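You operate a simulated robot arm through the tools that you are given. There is no shell and no other tool. Be economical: measure what you need, move in short steps, check, and stop when the job is done.

You run a simulated two-armed robot. Do the job below in one go: nothing can be reset, and whatever is moved stays where it is left.

## Task
On the titration bench top, fold the white towel in half.

Only the result counts: the job must be done as asked and must still hold three seconds after the hand-in. Knocking over, shifting, dropping, spilling or breaking anything else fails it. Flat cloth is picked up by pressing the open fingertips on it (5 to 10 N) and closing them slowly along it; thin cloth reads only 2 to 8 mm in the jaws.

## Robot
Two 7-joint arms with two-finger parallel grippers on one trunk, on a base that drives. Base frame: it is fixed to the floor where the robot stands at the start and does not move with it; the origin is under the middle of the robot, x ahead of it, y to its left, z up; the surface under the hand at the start is at about z = 85. Units: cm, rad, N and s.
The left shoulder is at the start at [7, 16.3, 112], the right one opposite. With the tool pointing down near the work surface each hand reaches from about 40 to 88 cm from the robot's upright axis, wherever it stands, measured 20 degrees to its own side. Places, roughly: titration bench top [70, -10, 80]. Payload 3.43 kg a hand.
The tool frame of a hand sits at the grasp point between the pads (the TCP): z along the fingers, y along the line on which they close. The tips reach 3.4 cm beyond it. Largest opening 12.8 cm; finger width 2.4, thickness 1.2; the body of the gripper, 4.8 by 13 cm, starts 9.6 cm behind the TCP.
Orientation is that of the tool frame in the base frame, as a unit quaternion [x, y, z, w]. With the fingers straight down and closing along the base's y, the tool's x points along the base's -x, its y along +y and its z along -z.

## Interface
- The arms move only by the tool drive_tool. It takes "left_commands", "right_commands" or both (then of equal length, played together; a hand with none holds still); each is a list of rows, each a list of 7 numbers: the shift along the tool's x, y, z in units of 30 mm (1.0 is 30 mm), then the turn, a rotation vector about the tool's x, y, z in units of 6 degrees (1.0 is 6 degrees), then the opening in per cent of the stroke, from 0 (shut) to 100 (fully open). In form: [[dx, dy, dz, wx, wy, wz, claw], ...]. A call has 1 to 10 rows; each row shifts and turns the commanded pose from where the row before left it, along the tool's axes as they then stand. A call with a number of a shift or a turn outside -1 to 1 is refused whole. Each row takes 0.2 s and may step no farther than 5 cm and 0.15 rad from the row before; otherwise, or with a gripper value out of range, the whole call is refused. A pose out of reach is approached as far as the arm can. The call stops where the force on the tool passes 40 N (or 10 N more than at its start, if that is more) or the arm is blocked; 0.2 s more then pass. The fingers move at their own pace (about 15.3 cm/s each) and stop on an object; they squeeze with about 22 N. The grip force told is the motor's: it shows also when the fingers shut on nothing. Time passes only in rows, and 0.2 s behind the last, so rows that do not move let the fingers close. The reply holds the time, the measured pose of the TCP, the force on the tool along the base axes, the opening and the grip force, in the units named above and with some noise, with the torque about the TCP (base axes, N m) and any sound that the robot's microphone picked up.
- Cameras (640 x 400 px; columns grow to the right, rows downward): "scene" is now at [13.78, 0.34, 134.06]; the picture's right is [0.05, -1.00, -0.00], its down [-0.64, -0.03, -0.77] and it looks along [0.77, 0.04, -0.64] (base axes); focal length 214 px, centre (320, 200). "left" rides on the left gripper at [7.6, 1.1, -16] in its tool frame; the picture's right is [-0.15, 0.99, 0.00], its down [-0.88, -0.13, -0.46] and it looks along [-0.45, -0.07, 0.89] (tool axes); focal length 234 px, centre (320, 200). "right" rides on the right gripper at [7.6, -1.1, -16] in its tool frame; the picture's right is [0.15, 0.99, 0.00], its down [-0.88, 0.13, -0.46] and it looks along [-0.45, 0.07, 0.89] (tool axes); focal length 234 px, centre (320, 200).
- capture(camera): a new picture of that camera. No time passes.
- raise_lower(by): slides the trunk up (or, below 0, down) by that many cm; the arms and the scene camera ride with it, the base frame stays. It gives what a move gives, with no picture.
- base_move(legs): drives the robot by 1 to 6 legs, each [ahead, left, turn to the left] in cm, cm and rad, along the robot's own axes; the way and the turn of a leg run together, so that a leg with both is an arc; at most 150 cm and 3.142 rad a leg. The arms and the cameras ride along, it lands a little off, and it stops where it bumps. It gives what a move gives.
- pan_tilt(pan, tilt): turns the head with the scene camera to pan (to the left, within 1.501 rad either way) and tilt (down, from -0.506 to 1.204), counted from straight ahead of the robot. It gives what a move gives.
- locate(camera, pixels): there is no depth. For up to 12 entries [column, row, z] of the newest picture of that camera ("zoom" is the newest enlarged one), the place [x, y] in the base frame at which the ray of that pixel passes the height z, good to about 0.2 cm. No time passes.
- inspect(camera, box): a new picture of the part [left, top, right, bottom] of that camera's present view, enlarged. No time passes.
- job_done(): hands the job in; it is judged then, once.

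Keep the steps short. Do not move on a guess: measure, check each grasp and each placing, and mend mistakes. In all there are 80 turns and 62 pictures (those below and enlarged ones count). Leave the grippers open and the arms clear of the work at the hand-in unless told otherwise, and finish with a single line.

The tools are called after "Emit:" as name(argument=value, ...) on one line, values as JSON. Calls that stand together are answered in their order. drive_tool: Moves the arms, as the interface text tells. Its arguments: {"type":"object","properties":{"left_commands":{"type":"array","items":{"type":"array","items":{"type":"number"}}},"right_commands":{"type":"array","items":{"type":"array","items":{"type":"number"}}}},"required":[]} The other tools are called the same way: raise_lower (by) slides the trunk up or down; base_move (legs) drives the base; pan_tilt (pan, tilt) turns the head that bears the scene camera; capture (camera) takes a picture; locate (camera, pixels) gives the place at which the rays of pixels pass given heights; inspect (camera, box) takes an enlarged picture of a part of a camera's view; job_done () hands the job in.

At the start:

```text
clock: 0.0
left_eef_pos: [60.9, -1.45, 109.21]
left_tool_rot: [-0.001, 1.0, 0.001, -0.001]
left_ft_force: [-0.6, 0.3, 0.7]
left_torque: [-0.05, -0.03, -0.01]
left_width: 12.79
left_gripper_force: 0.1
right_eef_pos: [52.91, -49.19, 109.17]
right_tool_rot: [0.0, 1.0, 0.0, 0.0]
right_ft_force: [0.2, -0.3, 0.5]
right_torque: [0.03, -0.01, -0.01]
right_width: 12.82
right_gripper_force: 0.0
trunk travel left (down, up): [-60.0, 34.0]
robot x, y, heading: [0.04, -0.14, -0.002]
head pan, tilt: [0.051, 0.693]
```

scene: 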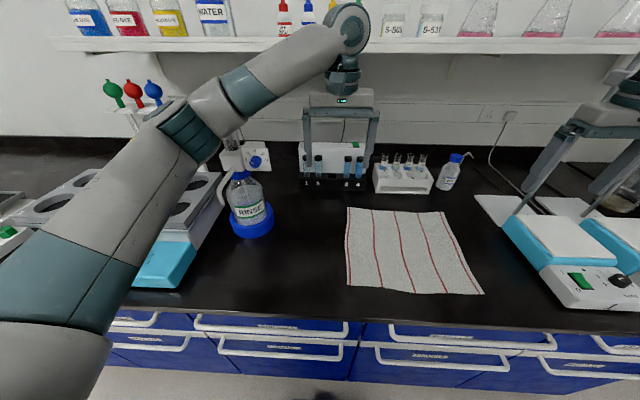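
right: 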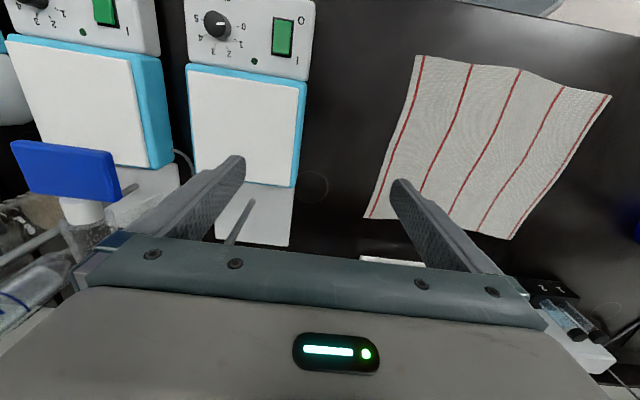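
left: 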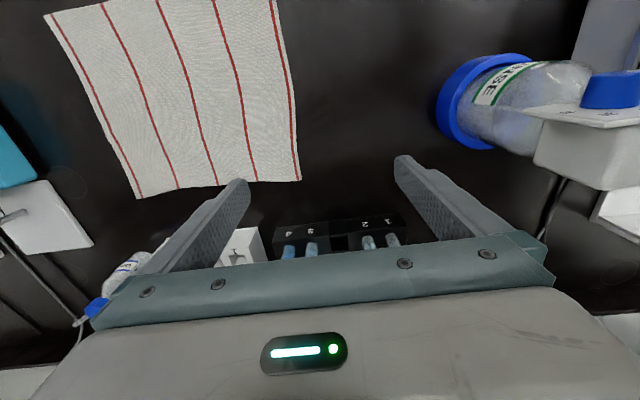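

The towel's corners in the scene picture are about (347,207), (443,211), (483,294) and (347,286). I will measure them at two heights, and check against the hand cameras.

Emit:
locate(camera="scene", pixels=[[347, 207, 85], [443, 211, 85], [483, 294, 85], [347, 286, 85], [347, 207, 80], [443, 211, 80], [483, 294, 80], [347, 286, 80]])

Emit:
locate(camera="left", pixels=[[300, 181, 85], [138, 198, 85], [46, 14, 85], [300, 181, 80], [138, 198, 80], [46, 14, 80]])

Emit:
locate(camera="right", pixels=[[417, 55, 85], [610, 95, 85], [512, 240, 85], [364, 218, 85], [417, 55, 80], [610, 95, 80], [512, 240, 80], [364, 218, 80]])

```text
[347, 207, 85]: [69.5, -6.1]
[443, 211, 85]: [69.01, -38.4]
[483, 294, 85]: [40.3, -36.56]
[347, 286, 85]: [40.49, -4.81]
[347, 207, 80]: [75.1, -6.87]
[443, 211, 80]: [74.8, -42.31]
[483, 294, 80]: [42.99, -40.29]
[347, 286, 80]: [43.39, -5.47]
```

```text
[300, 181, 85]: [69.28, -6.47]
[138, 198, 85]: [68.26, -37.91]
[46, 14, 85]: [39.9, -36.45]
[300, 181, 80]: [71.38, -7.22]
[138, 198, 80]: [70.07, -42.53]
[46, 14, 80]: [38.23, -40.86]
```

```text
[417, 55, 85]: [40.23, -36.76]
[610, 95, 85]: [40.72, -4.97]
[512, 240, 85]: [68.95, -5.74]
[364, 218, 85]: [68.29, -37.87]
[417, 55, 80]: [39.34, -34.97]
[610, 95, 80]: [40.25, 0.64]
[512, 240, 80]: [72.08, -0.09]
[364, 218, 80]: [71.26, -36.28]
```

The bench surface is at z≈85, because all three cameras agree there. The towel corners are near-left (40.5,-4.9), near-right (40.2,-36.6), far-left (69.3,-6.2) and far-right (68.6,-38). The plan is to pinch both near corners and carry them over to the far corners. First I move the right hand inward by 12 cm, so it stays clear of the hotplates when the base moves.

Emit:
drive_tool(right_commands=[[0, 1, 0, 0, 0, 0, 100], [0, 1, 0, 0, 0, 0, 100], [0, 1, 0, 0, 0, 0, 100], [0, 1, 0, 0, 0, 0, 100]])

Emit:
inspect(camera="scene", box=[280, 140, 520, 320])

```text
clock: 1.0
left_eef_pos: [60.78, -1.53, 109.14]
left_tool_rot: [0.0, 1.0, 0.0, 0.0]
left_ft_force: [-0.2, 0.3, 0.1]
left_torque: [-0.03, 0.0, 0.01]
left_width: 12.79
left_gripper_force: 0.0
right_eef_pos: [52.79, -36.88, 109.47]
right_tool_rot: [0.0, 1.0, 0.0, 0.0]
right_ft_force: [-0.6, 0.8, -0.6]
right_torque: [-0.01, 0.04, 0.0]
right_width: 12.77
right_gripper_force: 0.1
trunk travel left (down, up): [-60.0, 34.0]
robot x, y, heading: [-0.11, 0.08, 0.003]
head pan, tilt: [0.051, 0.693]
```

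```text
2.22 times, centred on (400, 230) of scene
```

zoom: 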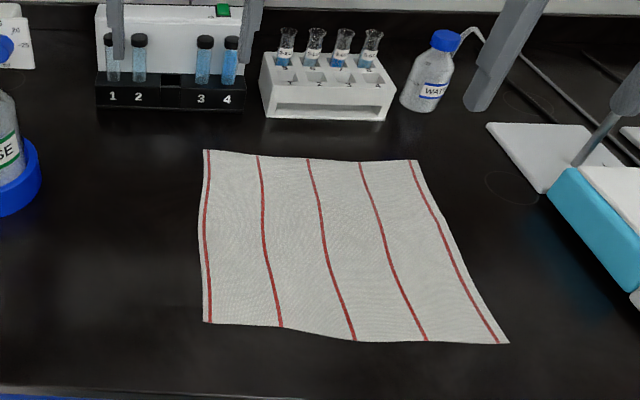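

Now I back the base off 8 cm and move it 12 cm to the right, so that both the near and the far corners are in reach. From the picture the way over the bench is clear at hand height.

Emit:
base_move(legs=[[-8, -12, 0]])

Emit:
locate(camera="zoom", pixels=[[204, 150, 85], [421, 160, 85], [508, 343, 85], [203, 322, 85], [265, 119, 85], [385, 121, 85], [245, 110, 85], [415, 111, 85], [320, 388, 85]])

```text
clock: 2.3
left_eef_pos: [52.82, -13.42, 109.26]
left_tool_rot: [0.0, 1.0, 0.0, 0.0]
left_ft_force: [-0.3, -0.5, 0.7]
left_torque: [0.0, 0.01, 0.02]
left_width: 12.81
left_gripper_force: 0.1
right_eef_pos: [44.82, -48.97, 109.31]
right_tool_rot: [0.0, 1.0, 0.0, 0.0]
right_ft_force: [-0.3, 0.1, -0.4]
right_torque: [-0.01, 0.03, -0.02]
right_width: 12.78
right_gripper_force: 0.2
trunk travel left (down, up): [-60.0, 34.0]
robot x, y, heading: [-7.88, -11.69, 0.004]
head pan, tilt: [0.051, 0.693]
```

```text
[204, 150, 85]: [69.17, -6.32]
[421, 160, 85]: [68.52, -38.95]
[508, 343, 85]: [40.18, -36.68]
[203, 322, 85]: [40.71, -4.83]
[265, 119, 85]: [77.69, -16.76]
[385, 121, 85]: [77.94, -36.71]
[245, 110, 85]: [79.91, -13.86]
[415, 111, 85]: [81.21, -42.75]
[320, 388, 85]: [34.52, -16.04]
```

The robot stands at (-7.9,-11.7), and the racks begin at x≈77.7, 9 cm beyond the towel. Next, I move the left hand above (42.1,-7.4) and the right above (42.1,-34.1), narrow the jaws to about 3 cm, and lower the TCPs to z≈93.

Emit:
drive_tool(left_commands=[[0.72, 0.4, 0, 0, 0, 0, 60], [0.71, 0.4, 0, 0, 0, 0, 40], [0.71, 0.4, 0, 0, 0, 0, 23], [0.71, 0.4, 0, 0, 0, 0, 23], [0.71, 0.4, 0, 0, 0, 0, 23], [0, 0, 1, 0, 0, 0, 23], [0, 0, 1, 0, 0, 0, 23], [0, 0, 1, 0, 0, 0, 23], [0, 0, 1, 0, 0, 0, 23], [0, 0, 1, 0, 0, 0, 23]], right_commands=[[0.18, 1, 0, 0, 0, 0, 60], [0.18, 1, 0, 0, 0, 0, 40], [0.18, 1, 0, 0, 0, 0, 23], [0.18, 1, 0, 0, 0, 0, 23], [0.18, 0.97, 0, 0, 0, 0, 23], [0, 0, 1, 0, 0, 0, 23], [0, 0, 1, 0, 0, 0, 23], [0, 0, 1, 0, 0, 0, 23], [0, 0, 1, 0, 0, 0, 23], [0, 0, 1, 0, 0, 0, 23]])

Emit:
capture(camera="left")

Emit:
capture(camera="right")

Emit:
capture(camera="scene")

```text
clock: 4.5
left_eef_pos: [42.15, -7.51, 94.08]
left_tool_rot: [0.0, 1.0, -0.001, -0.002]
left_ft_force: [0.8, 0.2, 0.0]
left_torque: [-0.02, -0.01, 0.0]
left_width: 2.93
left_gripper_force: 0.1
right_eef_pos: [42.29, -33.95, 94.38]
right_tool_rot: [0.0, 1.0, 0.0, -0.002]
right_ft_force: [0.5, 0.3, -0.6]
right_torque: [-0.01, 0.04, 0.0]
right_width: 2.93
right_gripper_force: 0.1
trunk travel left (down, up): [-60.0, 34.0]
robot x, y, heading: [-7.79, -11.7, 0.002]
head pan, tilt: [0.051, 0.693]
```

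```text
57 pictures are left
```

left: 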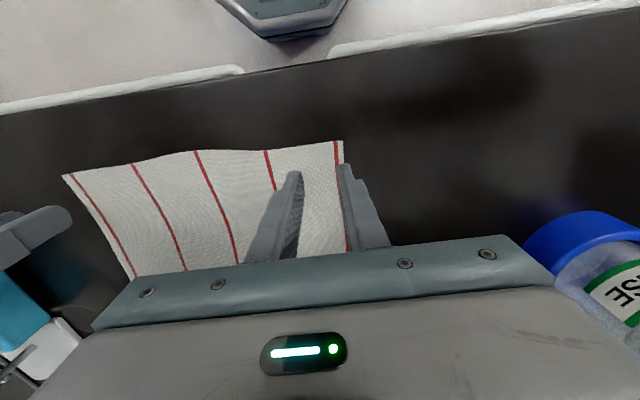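

```text
56 pictures are left
```

right: 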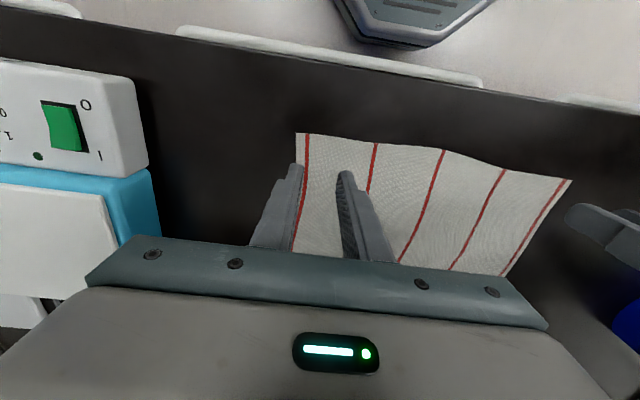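

```text
55 pictures are left
```

scene: 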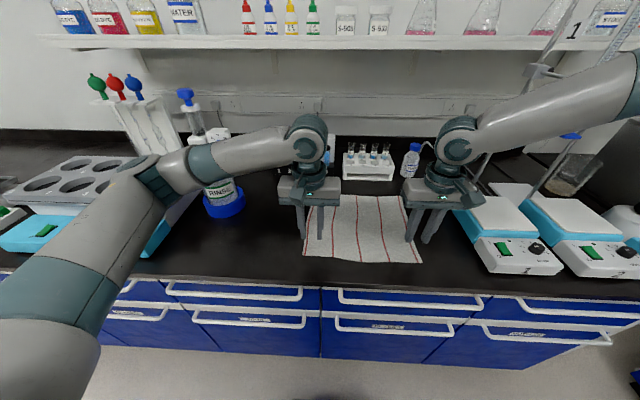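

Both hands are above their corners, and the right gripper is clear of the hotplate. I re-measure the near corners: left view (343,141), right view (296,133).

Emit:
locate(camera="left", pixels=[[343, 141, 85], [268, 149, 85], [63, 175, 85]])

Emit:
locate(camera="right", pixels=[[296, 133, 85], [376, 142, 85], [571, 180, 85]])

```text
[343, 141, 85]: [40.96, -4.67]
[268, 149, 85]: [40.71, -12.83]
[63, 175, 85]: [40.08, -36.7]
```

```text
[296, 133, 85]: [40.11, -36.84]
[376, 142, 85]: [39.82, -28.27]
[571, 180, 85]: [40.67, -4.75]
```

The corners are confirmed. I lower both TCPs to z≈88.7, so the tips are 3 mm above the bench, and read the force.

Emit:
drive_tool(left_commands=[[0, 0, 0.6, 0, 0, 0, 23], [0, 0, 0.6, 0, 0, 0, 23], [0, 0, 0.4, 0, 0, 0, 23], [0, 0, 0.1, 0, 0, 0, 23], [0, 0, 0.07, 0, 0, 0, 23]], right_commands=[[0, 0, 0.6, 0, 0, 0, 23], [0, 0, 0.6, 0, 0, 0, 23], [0, 0, 0.4, 0, 0, 0, 23], [0, 0, 0.15, 0, 0, 0, 23], [0, 0, 0.09, 0, 0, 0, 23]])

```text
clock: 5.7
left_eef_pos: [41.97, -7.38, 88.88]
left_tool_rot: [0.0, 1.0, 0.0, 0.0]
left_ft_force: [0.5, 0.2, 0.2]
left_torque: [-0.01, 0.03, 0.02]
left_width: 2.94
left_gripper_force: 0.0
right_eef_pos: [42.06, -34.16, 88.81]
right_tool_rot: [-0.001, 1.0, 0.0, 0.0]
right_ft_force: [0.2, 0.3, -0.8]
right_torque: [-0.03, 0.0, 0.0]
right_width: 2.94
right_gripper_force: 0.1
trunk travel left (down, up): [-60.0, 34.0]
robot x, y, heading: [-8.21, -11.8, -0.003]
head pan, tilt: [0.051, 0.693]
```

There is no contact yet. I lower in 1 mm steps until the force shows.

Emit:
drive_tool(left_commands=[[0, 0, 0.05, 0, 0, 0, 23], [0, 0, 0.04, 0, 0, 0, 23], [0, 0, 0.04, 0, 0, 0, 23]], right_commands=[[0, 0, 0.05, 0, 0, 0, 23], [0, 0, 0.04, 0, 0, 0, 23], [0, 0, 0.04, 0, 0, 0, 23]])

```text
clock: 6.5
left_eef_pos: [42.23, -7.47, 88.46]
left_tool_rot: [0.0, 1.0, 0.0, 0.0]
left_ft_force: [-0.2, -0.5, 3.2]
left_torque: [0.01, 0.02, 0.03]
left_width: 2.95
left_gripper_force: 0.0
right_eef_pos: [42.06, -34.03, 88.52]
right_tool_rot: [0.0, 1.0, 0.0, 0.0]
right_ft_force: [0.8, 0.6, 2.3]
right_torque: [-0.02, -0.04, -0.02]
right_width: 2.93
right_gripper_force: 0.1
trunk travel left (down, up): [-60.0, 34.0]
robot x, y, heading: [-7.97, -11.8, -0.004]
head pan, tilt: [0.051, 0.693]
```

Light contact: 3.2 N on the left and 2.3 N on the right. I press slightly more to get 5–10 N.

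Emit:
drive_tool(left_commands=[[0, 0, 0.03, 0, 0, 0, 23], [0, 0, 0, 0, 0, 0, 23]], right_commands=[[0, 0, 0.035, 0, 0, 0, 23], [0, 0, 0, 0, 0, 0, 23]])

```text
clock: 7.1
left_eef_pos: [42.06, -7.33, 88.58]
left_tool_rot: [0.0, 1.0, -0.001, 0.001]
left_ft_force: [1.6, -2.4, 7.3]
left_torque: [0.01, -0.05, 0.03]
left_width: 2.92
left_gripper_force: 0.1
right_eef_pos: [42.02, -33.99, 88.59]
right_tool_rot: [0.001, 1.0, 0.0, 0.001]
right_ft_force: [3.0, -0.1, 13.0]
right_torque: [-0.14, -0.03, 0.0]
right_width: 2.96
right_gripper_force: 0.0
trunk travel left (down, up): [-60.0, 34.0]
robot x, y, heading: [-8.05, -11.59, -0.004]
head pan, tilt: [0.051, 0.693]
```

The left presses with 7.3 N and the right with 13 N. I ease the right by half a millimetre.

Emit:
drive_tool(right_commands=[[0, 0, -0.015, 0, 0, 0, 23], [0, 0, 0, 0, 0, 0, 23]])

```text
clock: 7.7
left_eef_pos: [42.15, -7.49, 88.57]
left_tool_rot: [0.0, 1.0, -0.001, 0.002]
left_ft_force: [2.1, -3.6, 10.0]
left_torque: [-0.07, -0.08, -0.02]
left_width: 2.91
left_gripper_force: 0.1
right_eef_pos: [41.97, -34.06, 88.62]
right_tool_rot: [0.001, 1.0, 0.0, 0.002]
right_ft_force: [4.2, 1.7, 16.7]
right_torque: [-0.12, -0.11, 0.02]
right_width: 2.93
right_gripper_force: 0.2
trunk travel left (down, up): [-60.0, 34.0]
robot x, y, heading: [-7.84, -11.85, -0.001]
head pan, tilt: [0.051, 0.693]
```

The force is still settling upward, with left 10 N and right 16.7 N. I ease both.

Emit:
drive_tool(left_commands=[[0, 0, -0.015, 0, 0, 0, 23], [0, 0, 0, 0, 0, 0, 23], [0, 0, 0, 0, 0, 0, 23]], right_commands=[[0, 0, -0.05, 0, 0, 0, 23], [0, 0, 0, 0, 0, 0, 23], [0, 0, 0, 0, 0, 0, 23]])

```text
clock: 8.5
left_eef_pos: [42.2, -7.45, 88.41]
left_tool_rot: [0.0, 1.0, 0.0, 0.001]
left_ft_force: [0.9, -2.5, 13.1]
left_torque: [0.06, -0.03, 0.0]
left_width: 2.92
left_gripper_force: 0.1
right_eef_pos: [42.1, -34.11, 88.68]
right_tool_rot: [0.0, 1.0, -0.001, 0.0]
right_ft_force: [0.1, -0.6, 0.2]
right_torque: [0.02, -0.04, 0.0]
right_width: 2.94
right_gripper_force: 0.1
trunk travel left (down, up): [-60.0, 34.0]
robot x, y, heading: [-8.06, -11.9, -0.0]
head pan, tilt: [0.051, 0.693]
```

The left still builds up (13 N), and the right is just free. I trim both by under a millimetre.

Emit:
drive_tool(left_commands=[[0, 0, -0.025, 0, 0, 0, 23]], right_commands=[[0, 0, 0.025, 0, 0, 0, 23]])

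```text
clock: 8.9
left_eef_pos: [42.13, -7.34, 88.43]
left_tool_rot: [0.0, 1.0, 0.001, 0.0]
left_ft_force: [1.8, -0.8, 6.9]
left_torque: [-0.03, -0.02, 0.02]
left_width: 2.91
left_gripper_force: 0.0
right_eef_pos: [41.95, -34.11, 88.58]
right_tool_rot: [0.0, 1.0, 0.0, 0.0]
right_ft_force: [-0.3, -0.7, 3.1]
right_torque: [-0.04, 0.02, 0.01]
right_width: 2.96
right_gripper_force: 0.2
trunk travel left (down, up): [-60.0, 34.0]
robot x, y, heading: [-7.87, -11.82, -0.0]
head pan, tilt: [0.051, 0.693]
```

The left reads 6.9 N, and the right 3.1 N and rising. I close both slowly with a small extra press on the right.

Emit:
drive_tool(left_commands=[[0, 0, 0, 0, 0, 0, 20], [0, 0, 0, 0, 0, 0, 17], [0, 0, 0, 0, 0, 0, 14], [0, 0, 0, 0, 0, 0, 11], [0, 0, 0, 0, 0, 0, 8], [0, 0, 0, 0, 0, 0, 5], [0, 0, 0, 0, 0, 0, 2], [0, 0, 0, 0, 0, 0, 0], [0, 0, 0, 0, 0, 0, 0]], right_commands=[[0, 0, 0.015, 0, 0, 0, 20], [0, 0, 0, 0, 0, 0, 17], [0, 0, 0, 0, 0, 0, 14], [0, 0, 0, 0, 0, 0, 11], [0, 0, 0, 0, 0, 0, 8], [0, 0, 0, 0, 0, 0, 5], [0, 0, 0, 0, 0, 0, 2], [0, 0, 0, 0, 0, 0, 0], [0, 0, 0, 0, 0, 0, 0]])

Emit:
capture(camera="left")

Emit:
capture(camera="right")

```text
clock: 10.9
left_eef_pos: [42.16, -7.42, 88.44]
left_tool_rot: [0.001, 1.0, -0.001, 0.0]
left_ft_force: [-0.3, -10.6, -0.3]
left_torque: [-0.37, -0.01, -0.04]
left_width: 0.21
left_gripper_force: 22.3
right_eef_pos: [42.01, -33.95, 88.49]
right_tool_rot: [0.0, 1.0, 0.0, 0.001]
right_ft_force: [0.5, 10.0, 7.5]
right_torque: [0.34, 0.01, 0.06]
right_width: 0.17
right_gripper_force: 22.5
trunk travel left (down, up): [-60.0, 34.0]
robot x, y, heading: [-8.14, -11.65, -0.001]
head pan, tilt: [0.051, 0.693]
```

```text
54 pictures are left
```

left: 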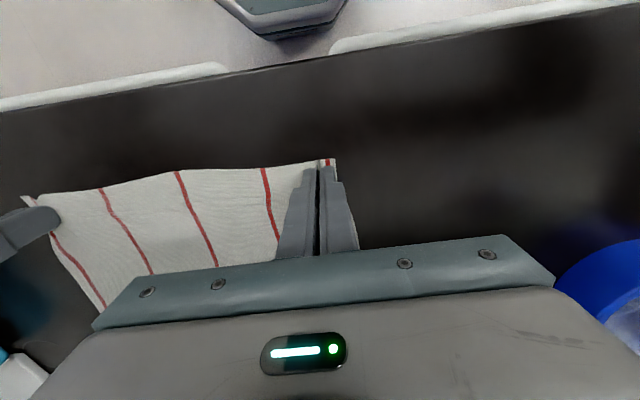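

```text
53 pictures are left
```

right: 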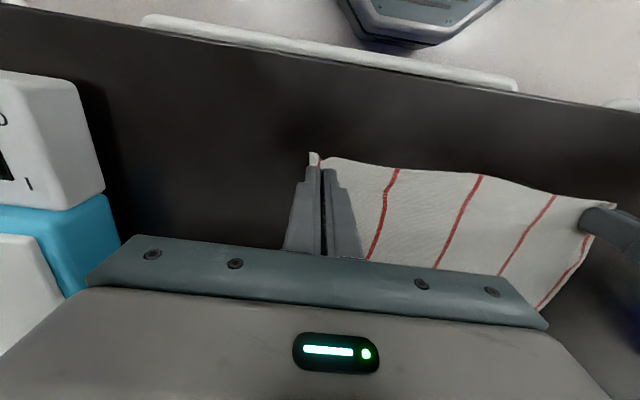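

Both jaws hold cloth, at 2.1 mm and 1.7 mm, and the towel is taut between them with about 10 N sideways. I lift 2.4 cm, bring the hands 0.6 cm toward each other to relieve the pull, and check.

Emit:
drive_tool(left_commands=[[0, -0.1, -0.1, 0, 0, 0, 0], [0, -0.1, -0.1, 0, 0, 0, 0], [0, 0, -0.2, 0, 0, 0, 0], [0, 0, -0.2, 0, 0, 0, 0], [0, 0, -0.2, 0, 0, 0, 0]], right_commands=[[0, 0.1, -0.1, 0, 0, 0, 0], [0, 0.1, -0.1, 0, 0, 0, 0], [0, 0, -0.2, 0, 0, 0, 0], [0, 0, -0.2, 0, 0, 0, 0], [0, 0, -0.2, 0, 0, 0, 0]])

Emit:
capture(camera="left")

Emit:
capture(camera="right")

```text
clock: 12.1
left_eef_pos: [42.06, -8.09, 90.97]
left_tool_rot: [0.0, 1.0, 0.0, -0.001]
left_ft_force: [0.5, -0.2, 0.1]
left_torque: [0.04, -0.01, 0.01]
left_width: 0.16
left_gripper_force: 22.1
right_eef_pos: [41.96, -33.28, 90.88]
right_tool_rot: [0.0, 1.0, 0.0, 0.0]
right_ft_force: [0.4, -0.2, 0.5]
right_torque: [0.0, -0.03, 0.04]
right_width: 0.16
right_gripper_force: 22.7
trunk travel left (down, up): [-60.0, 34.0]
robot x, y, heading: [-8.35, -12.01, 0.003]
head pan, tilt: [0.051, 0.693]
```

```text
52 pictures are left
```

left: 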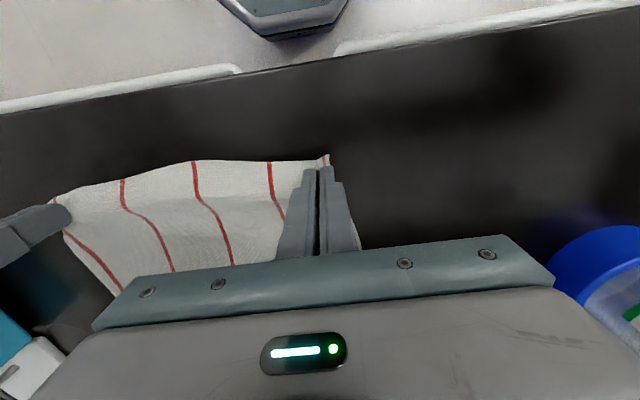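

```text
51 pictures are left
```

right: 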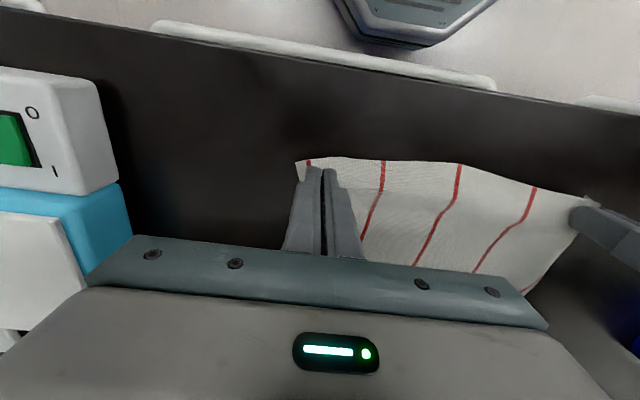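

Both corners are lifted and held. I carry them along an arc, up and toward the far side, to above the fold line at x≈54.8 with the tips about 12 cm up.

Emit:
drive_tool(left_commands=[[-0.133, -0.025, -0.667, 0, 0, 0, 0], [-0.3, -0.025, -0.6, 0, 0, 0, 0], [-0.433, -0.025, -0.567, 0, 0, 0, 0], [-0.533, -0.025, -0.467, 0, 0, 0, 0], [-0.6, -0.025, -0.367, 0, 0, 0, 0], [-0.667, -0.025, -0.267, 0, 0, 0, 0], [-0.767, -0.025, -0.167, 0, 0, 0, 0], [-0.767, -0.025, -0.067, 0, 0, 0, 0]], right_commands=[[-0.133, -0.025, -0.667, 0, 0, 0, 0], [-0.3, -0.025, -0.6, 0, 0, 0, 0], [-0.433, -0.025, -0.567, 0, 0, 0, 0], [-0.533, -0.025, -0.467, 0, 0, 0, 0], [-0.6, -0.025, -0.367, 0, 0, 0, 0], [-0.667, -0.025, -0.267, 0, 0, 0, 0], [-0.767, -0.025, -0.167, 0, 0, 0, 0], [-0.767, -0.025, -0.067, 0, 0, 0, 0]])

Emit:
capture(camera="scene")

Emit:
capture(camera="left")

Emit:
capture(camera="right")

```text
clock: 13.9
left_eef_pos: [54.88, -8.89, 100.33]
left_tool_rot: [0.0, 1.0, 0.0, -0.001]
left_ft_force: [0.5, -0.2, -1.3]
left_torque: [0.01, 0.02, 0.0]
left_width: 0.17
left_gripper_force: 21.8
right_eef_pos: [54.64, -34.19, 100.18]
right_tool_rot: [0.0, 1.0, 0.0, -0.001]
right_ft_force: [1.0, 0.5, 0.2]
right_torque: [-0.02, 0.0, 0.03]
right_width: 0.14
right_gripper_force: 21.9
trunk travel left (down, up): [-60.0, 34.0]
robot x, y, heading: [-8.47, -11.75, 0.0]
head pan, tilt: [0.051, 0.693]
```

```text
50 pictures are left
```

scene: 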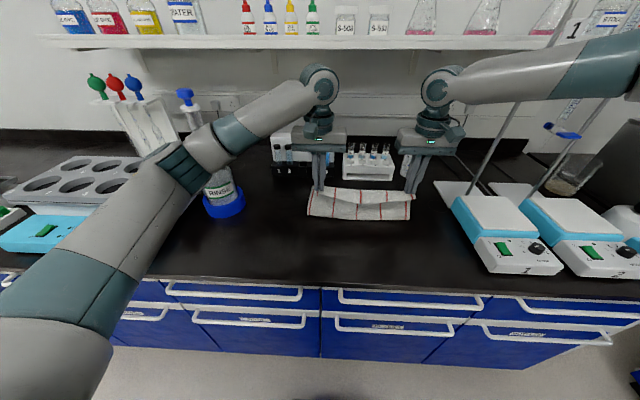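

```text
49 pictures are left
```

left: 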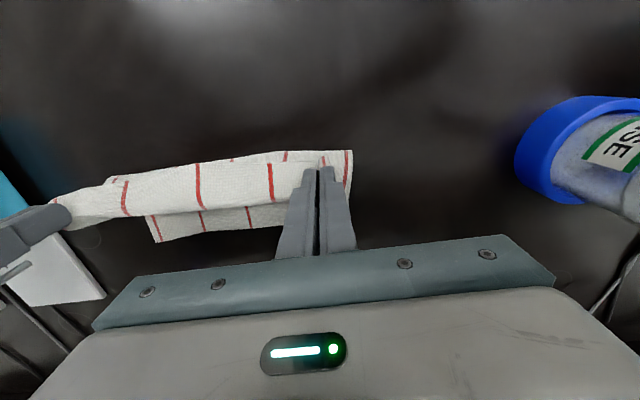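

```text
48 pictures are left
```

right: 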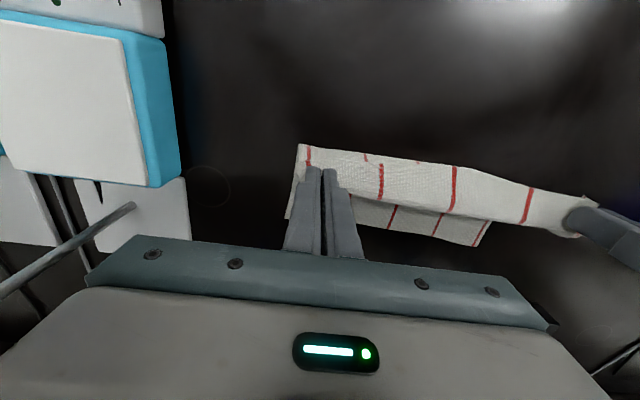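

The towel stands up in the middle. I check whether the far edge stayed put: left view (157,241), right view (473,246).

Emit:
locate(camera="left", pixels=[[157, 241, 85], [200, 236, 85]])

Emit:
locate(camera="right", pixels=[[473, 246, 85], [435, 236, 85]])

```text
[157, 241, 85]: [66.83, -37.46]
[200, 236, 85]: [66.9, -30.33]
```

```text
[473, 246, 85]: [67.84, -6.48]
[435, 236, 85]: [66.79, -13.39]
```

The far edge now lies at about x≈67–68, so it crept roughly 1.5 cm toward me. I continue the arc down to x≈66 with the tips about 2.5 cm up, then check.

Emit:
drive_tool(left_commands=[[-0.75, -0.015, 0.067, 0, 0, 0, 0], [-0.733, -0.015, 0.233, 0, 0, 0, 0], [-0.667, -0.015, 0.4, 0, 0, 0, 0], [-0.6, -0.015, 0.533, 0, 0, 0, 0], [-0.467, -0.015, 0.6, 0, 0, 0, 0], [-0.333, -0.015, 0.667, 0, 0, 0, 0], [-0.2, -0.015, 0.633, 0, 0, 0, 0]], right_commands=[[-0.75, -0.03, 0.067, 0, 0, 0, 0], [-0.733, -0.03, 0.233, 0, 0, 0, 0], [-0.667, -0.03, 0.4, 0, 0, 0, 0], [-0.6, -0.03, 0.533, 0, 0, 0, 0], [-0.467, -0.03, 0.6, 0, 0, 0, 0], [-0.333, -0.03, 0.667, 0, 0, 0, 0], [-0.2, -0.03, 0.633, 0, 0, 0, 0]])

Emit:
capture(camera="left")

Emit:
capture(camera="right")

Emit:
inspect(camera="scene", box=[240, 120, 480, 270])

```text
clock: 15.5
left_eef_pos: [66.07, -8.71, 90.76]
left_tool_rot: [-0.003, 1.0, 0.002, -0.001]
left_ft_force: [0.9, 0.6, 0.1]
left_torque: [-0.01, 0.02, -0.02]
left_width: 0.19
left_gripper_force: 22.3
right_eef_pos: [60.77, -38.85, 92.27]
right_tool_rot: [0.001, 1.0, -0.001, 0.0]
right_ft_force: [0.8, 0.7, -0.6]
right_torque: [-0.02, 0.01, -0.01]
right_width: 0.01
right_gripper_force: 21.5
right hand out of reach, approached as far as the arm can: row 3, 4, 5, 6, 7
trunk travel left (down, up): [-60.0, 34.0]
robot x, y, heading: [-8.05, -11.93, 0.0]
head pan, tilt: [0.051, 0.693]
```

```text
47 pictures are left
```

left: 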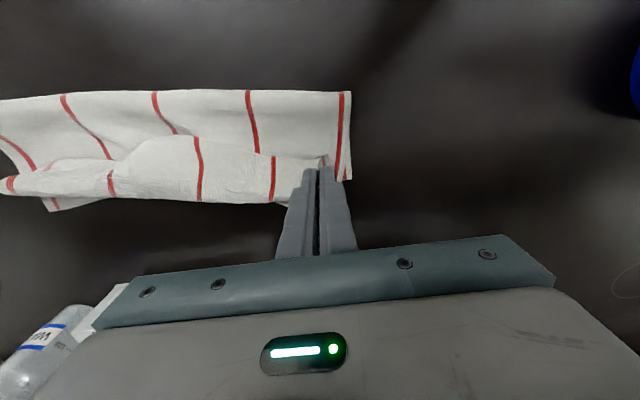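

```text
46 pictures are left
```

right: 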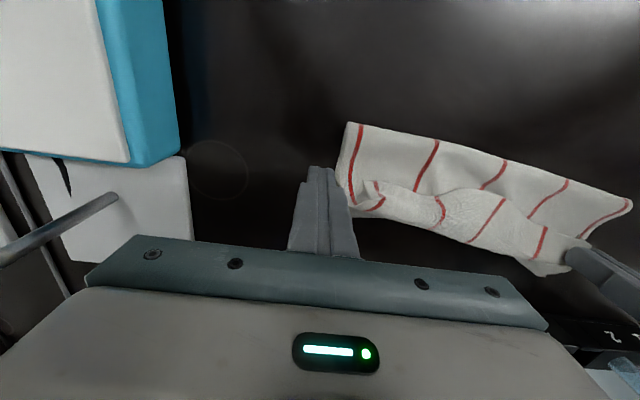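

```text
2.67 times, centred on (360, 195) of scene
```

zoom: 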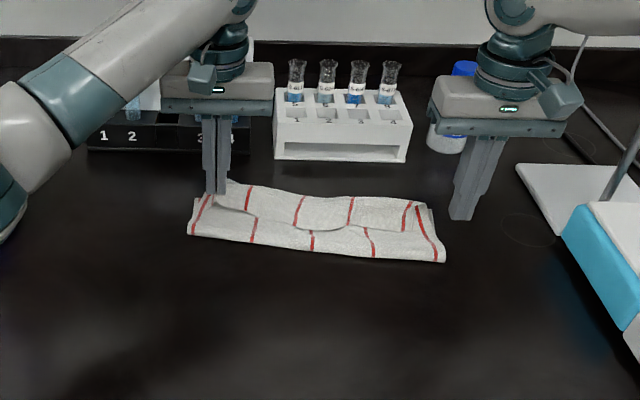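

The right arm ran out of reach partway and its corner slipped out of the jaw (0.1 mm). The left still holds. I measure where the cloth lies now before doing anything.

Emit:
locate(camera="zoom", pixels=[[188, 234, 85], [444, 262, 85], [432, 204, 85], [228, 180, 85], [411, 203, 85], [313, 192, 85], [308, 230, 85.5]])

Emit:
locate(camera="right", pixels=[[347, 123, 85], [350, 205, 85], [378, 181, 85.5], [445, 225, 86], [630, 203, 85]])

Emit:
locate(camera="left", pixels=[[350, 92, 85], [351, 180, 85], [50, 208, 85], [290, 204, 85]])

Emit:
inspect(camera="right", box=[280, 100, 640, 300])

```text
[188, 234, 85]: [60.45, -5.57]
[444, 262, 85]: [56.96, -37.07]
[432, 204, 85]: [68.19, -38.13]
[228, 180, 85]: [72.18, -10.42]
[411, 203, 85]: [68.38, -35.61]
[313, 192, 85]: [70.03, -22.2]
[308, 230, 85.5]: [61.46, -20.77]
```

```text
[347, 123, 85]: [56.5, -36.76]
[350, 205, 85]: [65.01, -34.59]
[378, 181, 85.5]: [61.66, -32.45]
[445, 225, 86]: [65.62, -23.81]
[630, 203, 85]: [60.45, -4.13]
```

```text
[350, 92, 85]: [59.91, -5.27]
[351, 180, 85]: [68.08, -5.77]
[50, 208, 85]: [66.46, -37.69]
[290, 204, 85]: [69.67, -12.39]
```

```text
1.78 times, centred on (460, 200) of right
```

zoom: 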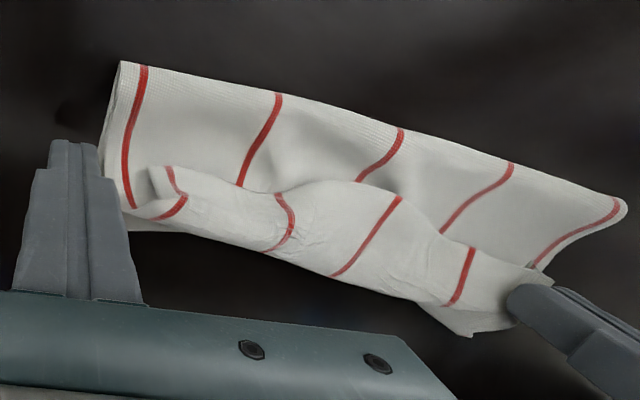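

The left corner lies right over the far-left corner (about (68,-5.8)). On the right, the flap has curled and its loose corner lies near (61.7,-32.5). I set the left corner down, and raise the right hand clear at the same time.

Emit:
drive_tool(left_commands=[[-0.05, 0, 0.15, 0, 0, 0, 0], [-0.05, 0, 0.15, 0, 0, 0, 0], [0, 0, 0.15, 0, 0, 0, 0], [0, 0, 0.12, 0, 0, 0, 0], [0, 0, 0.06, 0, 0, 0, 0], [0, 0, 0, 0, 0, 0, 0]], right_commands=[[0, 0, -0.5, 0, 0, 0, 0], [0, 0, -0.5, 0, 0, 0, 0], [0, 0, -0.5, 0, 0, 0, 0], [0, 0, -0.5, 0, 0, 0, 0], [0, 0, -0.5, 0, 0, 0, 0], [0, 0, 0, 0, 0, 0, 0]])

```text
clock: 16.9
left_eef_pos: [66.45, -8.91, 89.16]
left_tool_rot: [0.0, 1.0, 0.0, -0.001]
left_ft_force: [-0.3, -0.6, 0.4]
left_torque: [0.04, -0.01, -0.01]
left_width: 0.18
left_gripper_force: 22.3
right_eef_pos: [60.75, -38.71, 99.54]
right_tool_rot: [0.0, 1.0, 0.0, -0.001]
right_ft_force: [-0.4, -0.4, 0.5]
right_torque: [-0.02, -0.01, 0.0]
right_width: 0.02
right_gripper_force: 22.3
trunk travel left (down, up): [-60.0, 34.0]
robot x, y, heading: [-8.0, -11.65, 0.003]
head pan, tilt: [0.051, 0.693]
```

The left tips are 0.7 cm above the bench. I keep it holding as an anchor, and test whether the right arm reaches toward (66,-35).

Emit:
drive_tool(right_commands=[[0, 0.4, 0, 0, 0, 0, 20], [0, 0.4, 0, 0, 0, 0, 20], [0, 0.4, 0, 0, 0, 0, 20], [-0.5, 0, 0, 0, 0, 0, 20], [-0.5, 0, 0, 0, 0, 0, 20], [-0.5, 0, 0, 0, 0, 0, 20]])

Emit:
capture(camera="right")

```text
clock: 18.3
left_eef_pos: [66.27, -9.02, 89.06]
left_tool_rot: [0.0, 1.0, 0.0, 0.0]
left_ft_force: [-0.6, -0.5, 0.5]
left_torque: [-0.02, -0.04, -0.01]
left_width: 0.14
left_gripper_force: 22.2
right_eef_pos: [61.76, -37.7, 99.92]
right_tool_rot: [0.0, 1.0, 0.001, 0.0]
right_ft_force: [-0.5, 0.7, 0.0]
right_torque: [0.0, 0.0, 0.03]
right_width: 2.55
right_gripper_force: 0.0
right hand out of reach, approached as far as the arm can: row 3, 4, 5, 6
trunk travel left (down, up): [-60.0, 34.0]
robot x, y, heading: [-8.17, -12.0, 0.002]
head pan, tilt: [0.051, 0.693]
```

```text
43 pictures are left
```

right: 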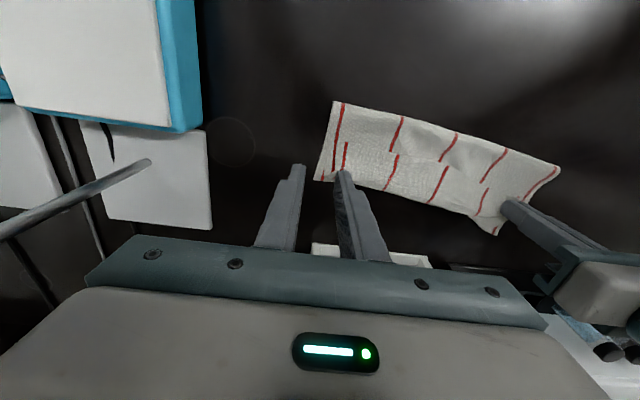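

The right arm stops at x≈62, so the base must move nearer later. The flap has settled flatter meanwhile. I take a close look.

Emit:
inspect(camera="right", box=[290, 80, 590, 260])

Emit:
inspect(camera="scene", box=[280, 160, 440, 260])

```text
2.13 times, centred on (440, 170) of right
```

zoom: 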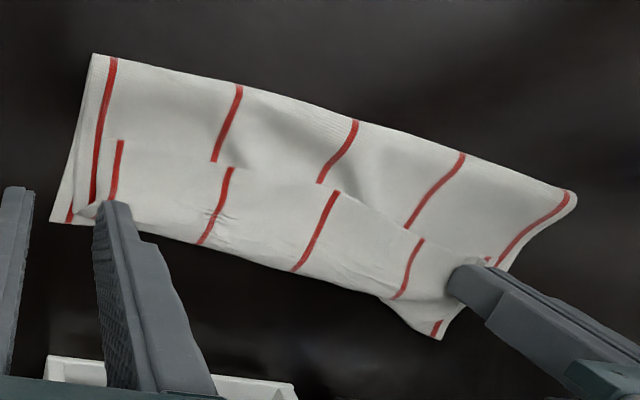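

```text
4.00 times, centred on (360, 210) of scene
```

zoom: 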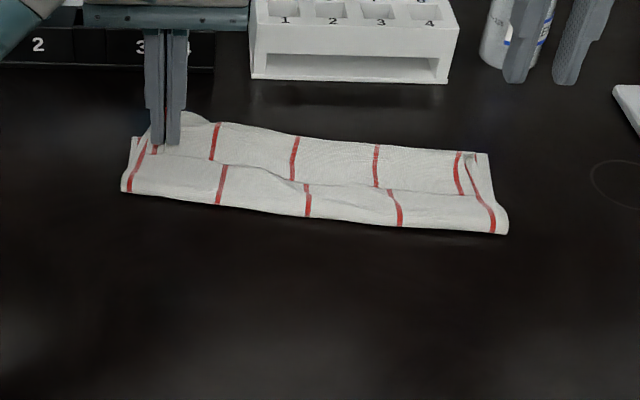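

Now I understand the shape. The grippers did not turn, so the pinched edge still faces me while the cloth loops past it, and the free edge (the line where the stripes break) is folded back. I will unfold and redo it. The left, still holding its corner, carries it back toward the near side. The right returns to its earlier spot at (45,-49,109), so that its arm gets back into a better posture.

Emit:
drive_tool(left_commands=[[0.3, 0, -0.75, 0, 0, 0, 0], [0.3, 0, -0.75, 0, 0, 0, 0], [0.3, 0, -0.75, 0, 0, 0, 0], [0.3, 0, -0.75, 0, 0, 0, 0], [0.8, 0, -0.1, 0, 0, 0, 0], [0.8, 0, -0.1, 0, 0, 0, 0], [0.8, 0, -0.1, 0, 0, 0, 0], [0.8, 0, -0.1, 0, 0, 0, 0], [0.8, 0, 0, 0, 0, 0, 0], [0.8, 0, 0, 0, 0, 0, 0]], right_commands=[[0, 0, -0.76, 0, 0, 0, 20], [0, 0, -0.76, 0, 0, 0, 20], [0, 0, -0.76, 0, 0, 0, 20], [0, 0, -0.76, 0, 0, 0, 20], [0.93, -0.6, 0, 0, 0, 0, 20], [0.93, -0.6, 0, 0, 0, 0, 20], [0.93, -0.6, 0, 0, 0, 0, 20], [0.93, -0.6, 0, 0, 0, 0, 20], [0.93, -0.6, 0, 0, 0, 0, 20], [0.93, -0.6, 0, 0, 0, 0, 20]])

Emit:
capture(camera="scene")

```text
clock: 20.5
left_eef_pos: [48.01, -9.0, 99.46]
left_tool_rot: [0.001, 1.0, 0.001, 0.001]
left_ft_force: [-0.2, 0.1, -0.5]
left_torque: [0.0, -0.05, -0.02]
left_width: 0.19
left_gripper_force: 22.3
right_eef_pos: [44.46, -48.93, 108.9]
right_tool_rot: [0.0, 1.0, 0.001, 0.001]
right_ft_force: [-0.3, -0.1, 0.1]
right_torque: [0.01, 0.0, 0.03]
right_width: 2.55
right_gripper_force: 0.1
right hand out of reach, approached as far as the arm can: row 4
trunk travel left (down, up): [-60.0, 34.0]
robot x, y, heading: [-7.93, -11.47, 0.007]
head pan, tilt: [0.051, 0.693]
```

```text
40 pictures are left
```

scene: 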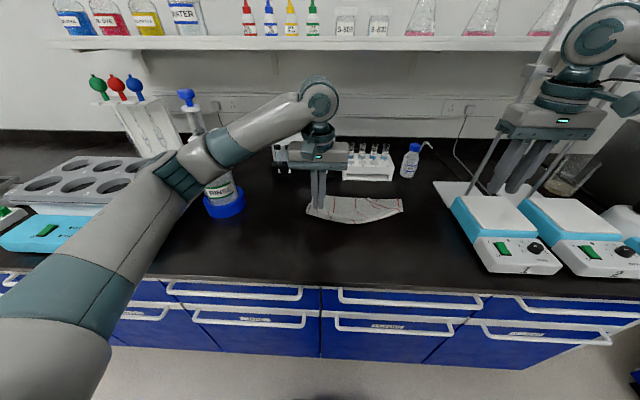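

The left is at x=48 with its corner still held. I finish bringing it back to about (41.5,-7.6) and low.

Emit:
drive_tool(left_commands=[[0.4, 0.06, 0.3, 0, 0, 0, 0], [0.4, 0.06, 0.4, 0, 0, 0, 0], [0.4, 0.06, 0.4, 0, 0, 0, 0], [0.3, 0.06, 0.45, 0, 0, 0, 0], [0.3, 0.06, 0.45, 0, 0, 0, 0], [0.2, 0.06, 0.45, 0, 0, 0, 0], [0.1, 0.06, 0.45, 0, 0, 0, 0], [0.07, 0.06, 0.45, 0, 0, 0, 0]])

Emit:
inspect(camera="scene", box=[260, 150, 460, 275])

Emit:
capture(camera="left")

```text
clock: 22.3
left_eef_pos: [41.88, -7.44, 89.12]
left_tool_rot: [0.0, 1.0, -0.001, 0.0]
left_ft_force: [0.2, 0.9, 0.6]
left_torque: [0.01, 0.0, 0.03]
left_width: 0.17
left_gripper_force: 22.1
right_eef_pos: [44.64, -48.72, 108.93]
right_tool_rot: [-0.001, 1.0, 0.0, -0.001]
right_ft_force: [0.3, 0.6, 0.7]
right_torque: [0.0, 0.01, -0.06]
right_width: 2.54
right_gripper_force: 0.0
trunk travel left (down, up): [-60.0, 34.0]
robot x, y, heading: [-7.96, -12.01, -0.001]
head pan, tilt: [0.051, 0.693]
```

```text
3.20 times, centred on (360, 212) of scene
```

zoom: 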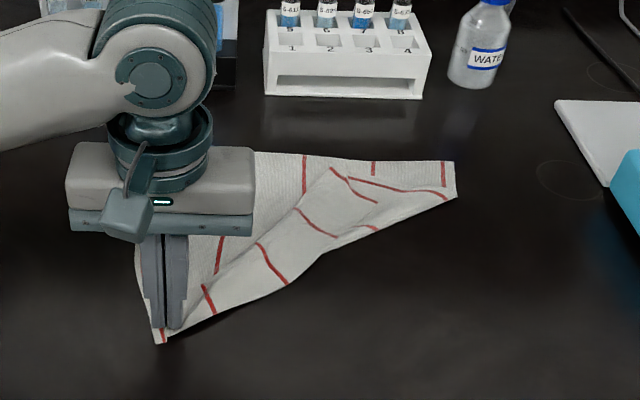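

```text
38 pictures are left
```

left: 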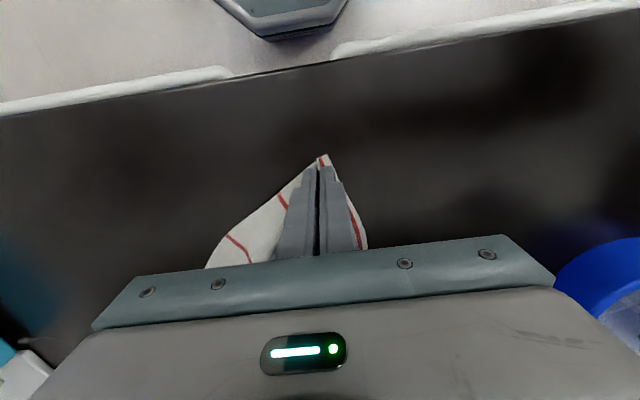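

The left side is unfolded. The right corner still lies on top, at about zoom (330,168). I release the left corner at its place and raise the left hand. Then I measure the loose corner.

Emit:
drive_tool(left_commands=[[0, 0, 0.1, 0, 0, 0, 5], [0, 0, 0, 0, 0, 0, 12], [0, 0, 0, 0, 0, 0, 20], [0, 0, -0.3, 0, 0, 0, 25], [0, 0, -0.8, 0, 0, 0, 25], [0, 0, -1, 0, 0, 0, 25], [0, 0, -1, 0, 0, 0, 25], [0, 0, -1, 0, 0, 0, 25], [0, 0, -1, 0, 0, 0, 25], [0, 0, -1, 0, 0, 0, 25]])

Emit:
locate(camera="zoom", pixels=[[330, 168, 86], [455, 162, 85], [448, 198, 85], [400, 225, 85.5], [320, 255, 85.5]])

Emit:
inspect(camera="scene", box=[280, 160, 440, 260])

```text
clock: 24.5
left_eef_pos: [41.45, -7.4, 107.37]
left_tool_rot: [0.0, 1.0, 0.0, 0.0]
left_ft_force: [-0.6, -0.1, 0.4]
left_torque: [0.05, -0.01, 0.02]
left_width: 3.2
left_gripper_force: 0.0
right_eef_pos: [44.57, -48.77, 108.86]
right_tool_rot: [0.0, 1.0, 0.0, 0.0]
right_ft_force: [0.5, 0.0, -0.4]
right_torque: [-0.03, 0.0, 0.01]
right_width: 2.55
right_gripper_force: 0.0
trunk travel left (down, up): [-60.0, 34.0]
robot x, y, heading: [-8.35, -12.45, -0.004]
head pan, tilt: [0.051, 0.693]
```

```text
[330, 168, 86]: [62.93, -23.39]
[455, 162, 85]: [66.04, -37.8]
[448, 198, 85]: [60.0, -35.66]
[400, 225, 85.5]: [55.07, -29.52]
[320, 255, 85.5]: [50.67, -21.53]
```

```text
4.00 times, centred on (360, 210) of scene
```

zoom: 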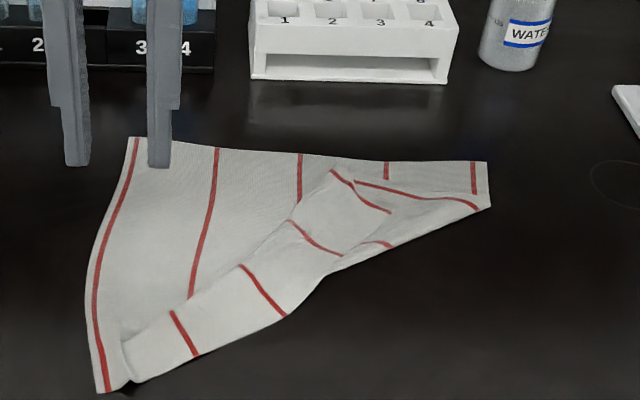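

The towel's left half lies flat again. Before shifting the base left, I check where the RINSE bottle stands, in the last scene picture at about (225,210).

Emit:
capture(camera="scene")

Emit:
locate(camera="scene", pixels=[[225, 215, 85], [205, 205, 85], [245, 203, 85], [186, 92, 105], [186, 92, 115]])

```text
36 pictures are left
```

scene: 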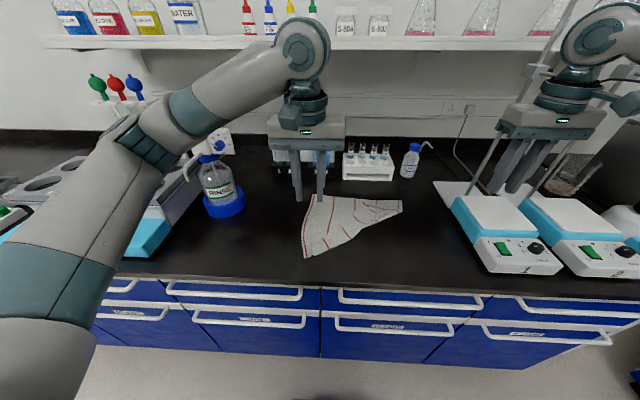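

```text
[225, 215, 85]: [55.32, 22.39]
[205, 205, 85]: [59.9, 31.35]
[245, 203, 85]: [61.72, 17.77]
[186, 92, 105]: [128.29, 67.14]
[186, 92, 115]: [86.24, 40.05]
```

The bottle is centred at about (60,24.5), well clear of the left hand's coming position (47,5). I drive 5 cm ahead and 12 cm left, which gives the right arm a better angle to the loose corner.

Emit:
base_move(legs=[[5, 12, 0]])

Emit:
capture(camera="right")

```text
clock: 25.8
left_eef_pos: [46.47, 4.57, 107.37]
left_tool_rot: [-0.001, 1.0, -0.001, -0.001]
left_ft_force: [0.5, -0.3, 0.7]
left_torque: [-0.02, 0.0, 0.03]
left_width: 3.23
left_gripper_force: 0.1
right_eef_pos: [49.81, -36.79, 108.85]
right_tool_rot: [0.0, 1.0, 0.0, 0.0]
right_ft_force: [-0.2, 0.4, -0.4]
right_torque: [-0.04, 0.0, -0.03]
right_width: 2.54
right_gripper_force: 0.1
trunk travel left (down, up): [-60.0, 34.0]
robot x, y, heading: [-2.94, 0.13, -0.002]
head pan, tilt: [0.051, 0.693]
```

```text
35 pictures are left
```

right: 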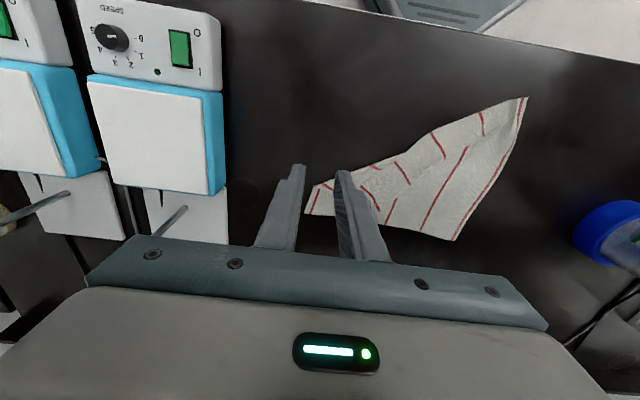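

I move the right hand to above (60,-26) at z≈103, to test its reach and view the corner.

Emit:
drive_tool(right_commands=[[-0.68, 0.72, 0.4, 0, 0, 0, 20], [-0.68, 0.72, 0.4, 0, 0, 0, 20], [-0.68, 0.72, 0.4, 0, 0, 0, 20], [-0.68, 0.72, 0.4, 0, 0, 0, 20], [-0.68, 0.72, 0.4, 0, 0, 0, 20]])

Emit:
inspect(camera="right", box=[200, 60, 520, 260])

```text
clock: 27.0
left_eef_pos: [46.65, 4.7, 107.27]
left_tool_rot: [0.0, 1.0, 0.0, 0.0]
left_ft_force: [-0.1, 0.8, 0.4]
left_torque: [-0.02, 0.06, 0.03]
left_width: 3.21
left_gripper_force: 0.0
right_eef_pos: [60.14, -25.91, 102.68]
right_tool_rot: [-0.001, 1.0, 0.0, -0.001]
right_ft_force: [-0.4, -0.2, 0.1]
right_torque: [0.01, 0.0, 0.0]
right_width: 2.56
right_gripper_force: 0.1
trunk travel left (down, up): [-60.0, 34.0]
robot x, y, heading: [-2.91, 0.26, 0.0]
head pan, tilt: [0.051, 0.693]
```

```text
2.00 times, centred on (360, 160) of right
```

zoom: 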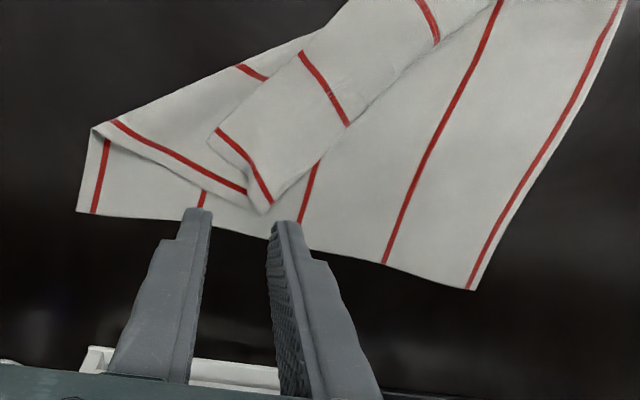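

Now the layout is clear. The loose near-right corner is at zoom (212,138), lying on top, with the free edge running from there to the upper right. I locate it.

Emit:
locate(camera="zoom", pixels=[[210, 138, 86], [300, 50, 86], [270, 212, 86], [95, 128, 85], [78, 210, 85], [475, 290, 85], [622, 5, 85]])

```text
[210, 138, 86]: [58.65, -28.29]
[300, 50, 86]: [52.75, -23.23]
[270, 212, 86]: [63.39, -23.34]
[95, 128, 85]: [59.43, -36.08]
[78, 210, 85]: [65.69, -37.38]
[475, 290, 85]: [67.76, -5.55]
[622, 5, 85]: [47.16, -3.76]
```

The loose corner is at (58.6,-28.3). I go over (58.7,-26.3) with the jaws 2 cm open and lower to just above it.

Emit:
drive_tool(right_commands=[[0.24, -0.07, 0.8, 0, 0, 0, 16], [0.24, -0.07, 0.8, 0, 0, 0, 16], [0, 0, 0.8, 0, 0, 0, 16], [0, 0, 0.8, 0, 0, 0, 16], [0, 0, 0.8, 0, 0, 0, 16], [0, 0, 0.4, 0, 0, 0, 16]])

Emit:
inspect(camera="right", box=[200, 60, 520, 260])

```text
clock: 28.4
left_eef_pos: [46.52, 4.59, 107.33]
left_tool_rot: [0.001, 1.0, 0.0, 0.001]
left_ft_force: [-1.3, 0.2, -0.3]
left_torque: [0.05, -0.02, -0.02]
left_width: 3.2
left_gripper_force: 0.2
right_eef_pos: [58.58, -26.5, 89.63]
right_tool_rot: [0.0, 1.0, 0.001, -0.001]
right_ft_force: [-0.4, 0.6, 0.0]
right_torque: [-0.01, 0.01, 0.01]
right_width: 2.04
right_gripper_force: 0.1
trunk travel left (down, up): [-60.0, 34.0]
robot x, y, heading: [-2.82, -0.19, -0.0]
head pan, tilt: [0.051, 0.693]
```

```text
2.00 times, centred on (360, 160) of right
```

zoom: 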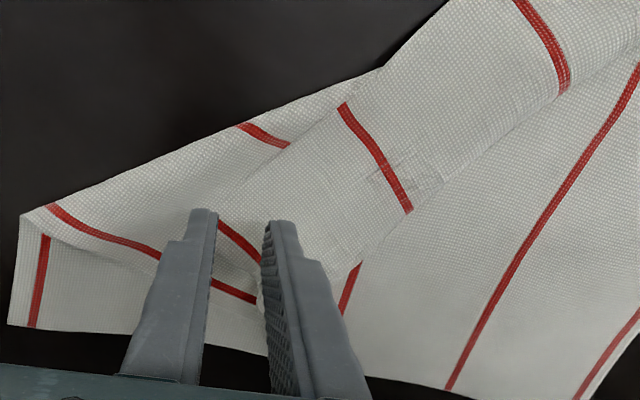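

The fingers straddle the corner stripe. I lower gently to contact.

Emit:
drive_tool(right_commands=[[0, 0, 0.1, 0, 0, 0, 16], [0, 0, 0.1, 0, 0, 0, 16], [0, 0, 0.05, 0, 0, 0, 16], [0, 0, 0.05, 0, 0, 0, 16]])

```text
clock: 29.4
left_eef_pos: [46.53, 4.57, 107.32]
left_tool_rot: [0.0, 1.0, 0.0, 0.0]
left_ft_force: [0.2, -0.9, -0.2]
left_torque: [-0.02, -0.01, -0.02]
left_width: 3.21
left_gripper_force: 0.0
right_eef_pos: [58.51, -26.4, 88.68]
right_tool_rot: [0.0, 1.0, 0.0, 0.0]
right_ft_force: [-1.3, -0.4, -0.5]
right_torque: [-0.01, 0.02, 0.01]
right_width: 2.06
right_gripper_force: 0.1
trunk travel left (down, up): [-60.0, 34.0]
robot x, y, heading: [-2.46, 0.14, -0.001]
head pan, tilt: [0.051, 0.693]
```

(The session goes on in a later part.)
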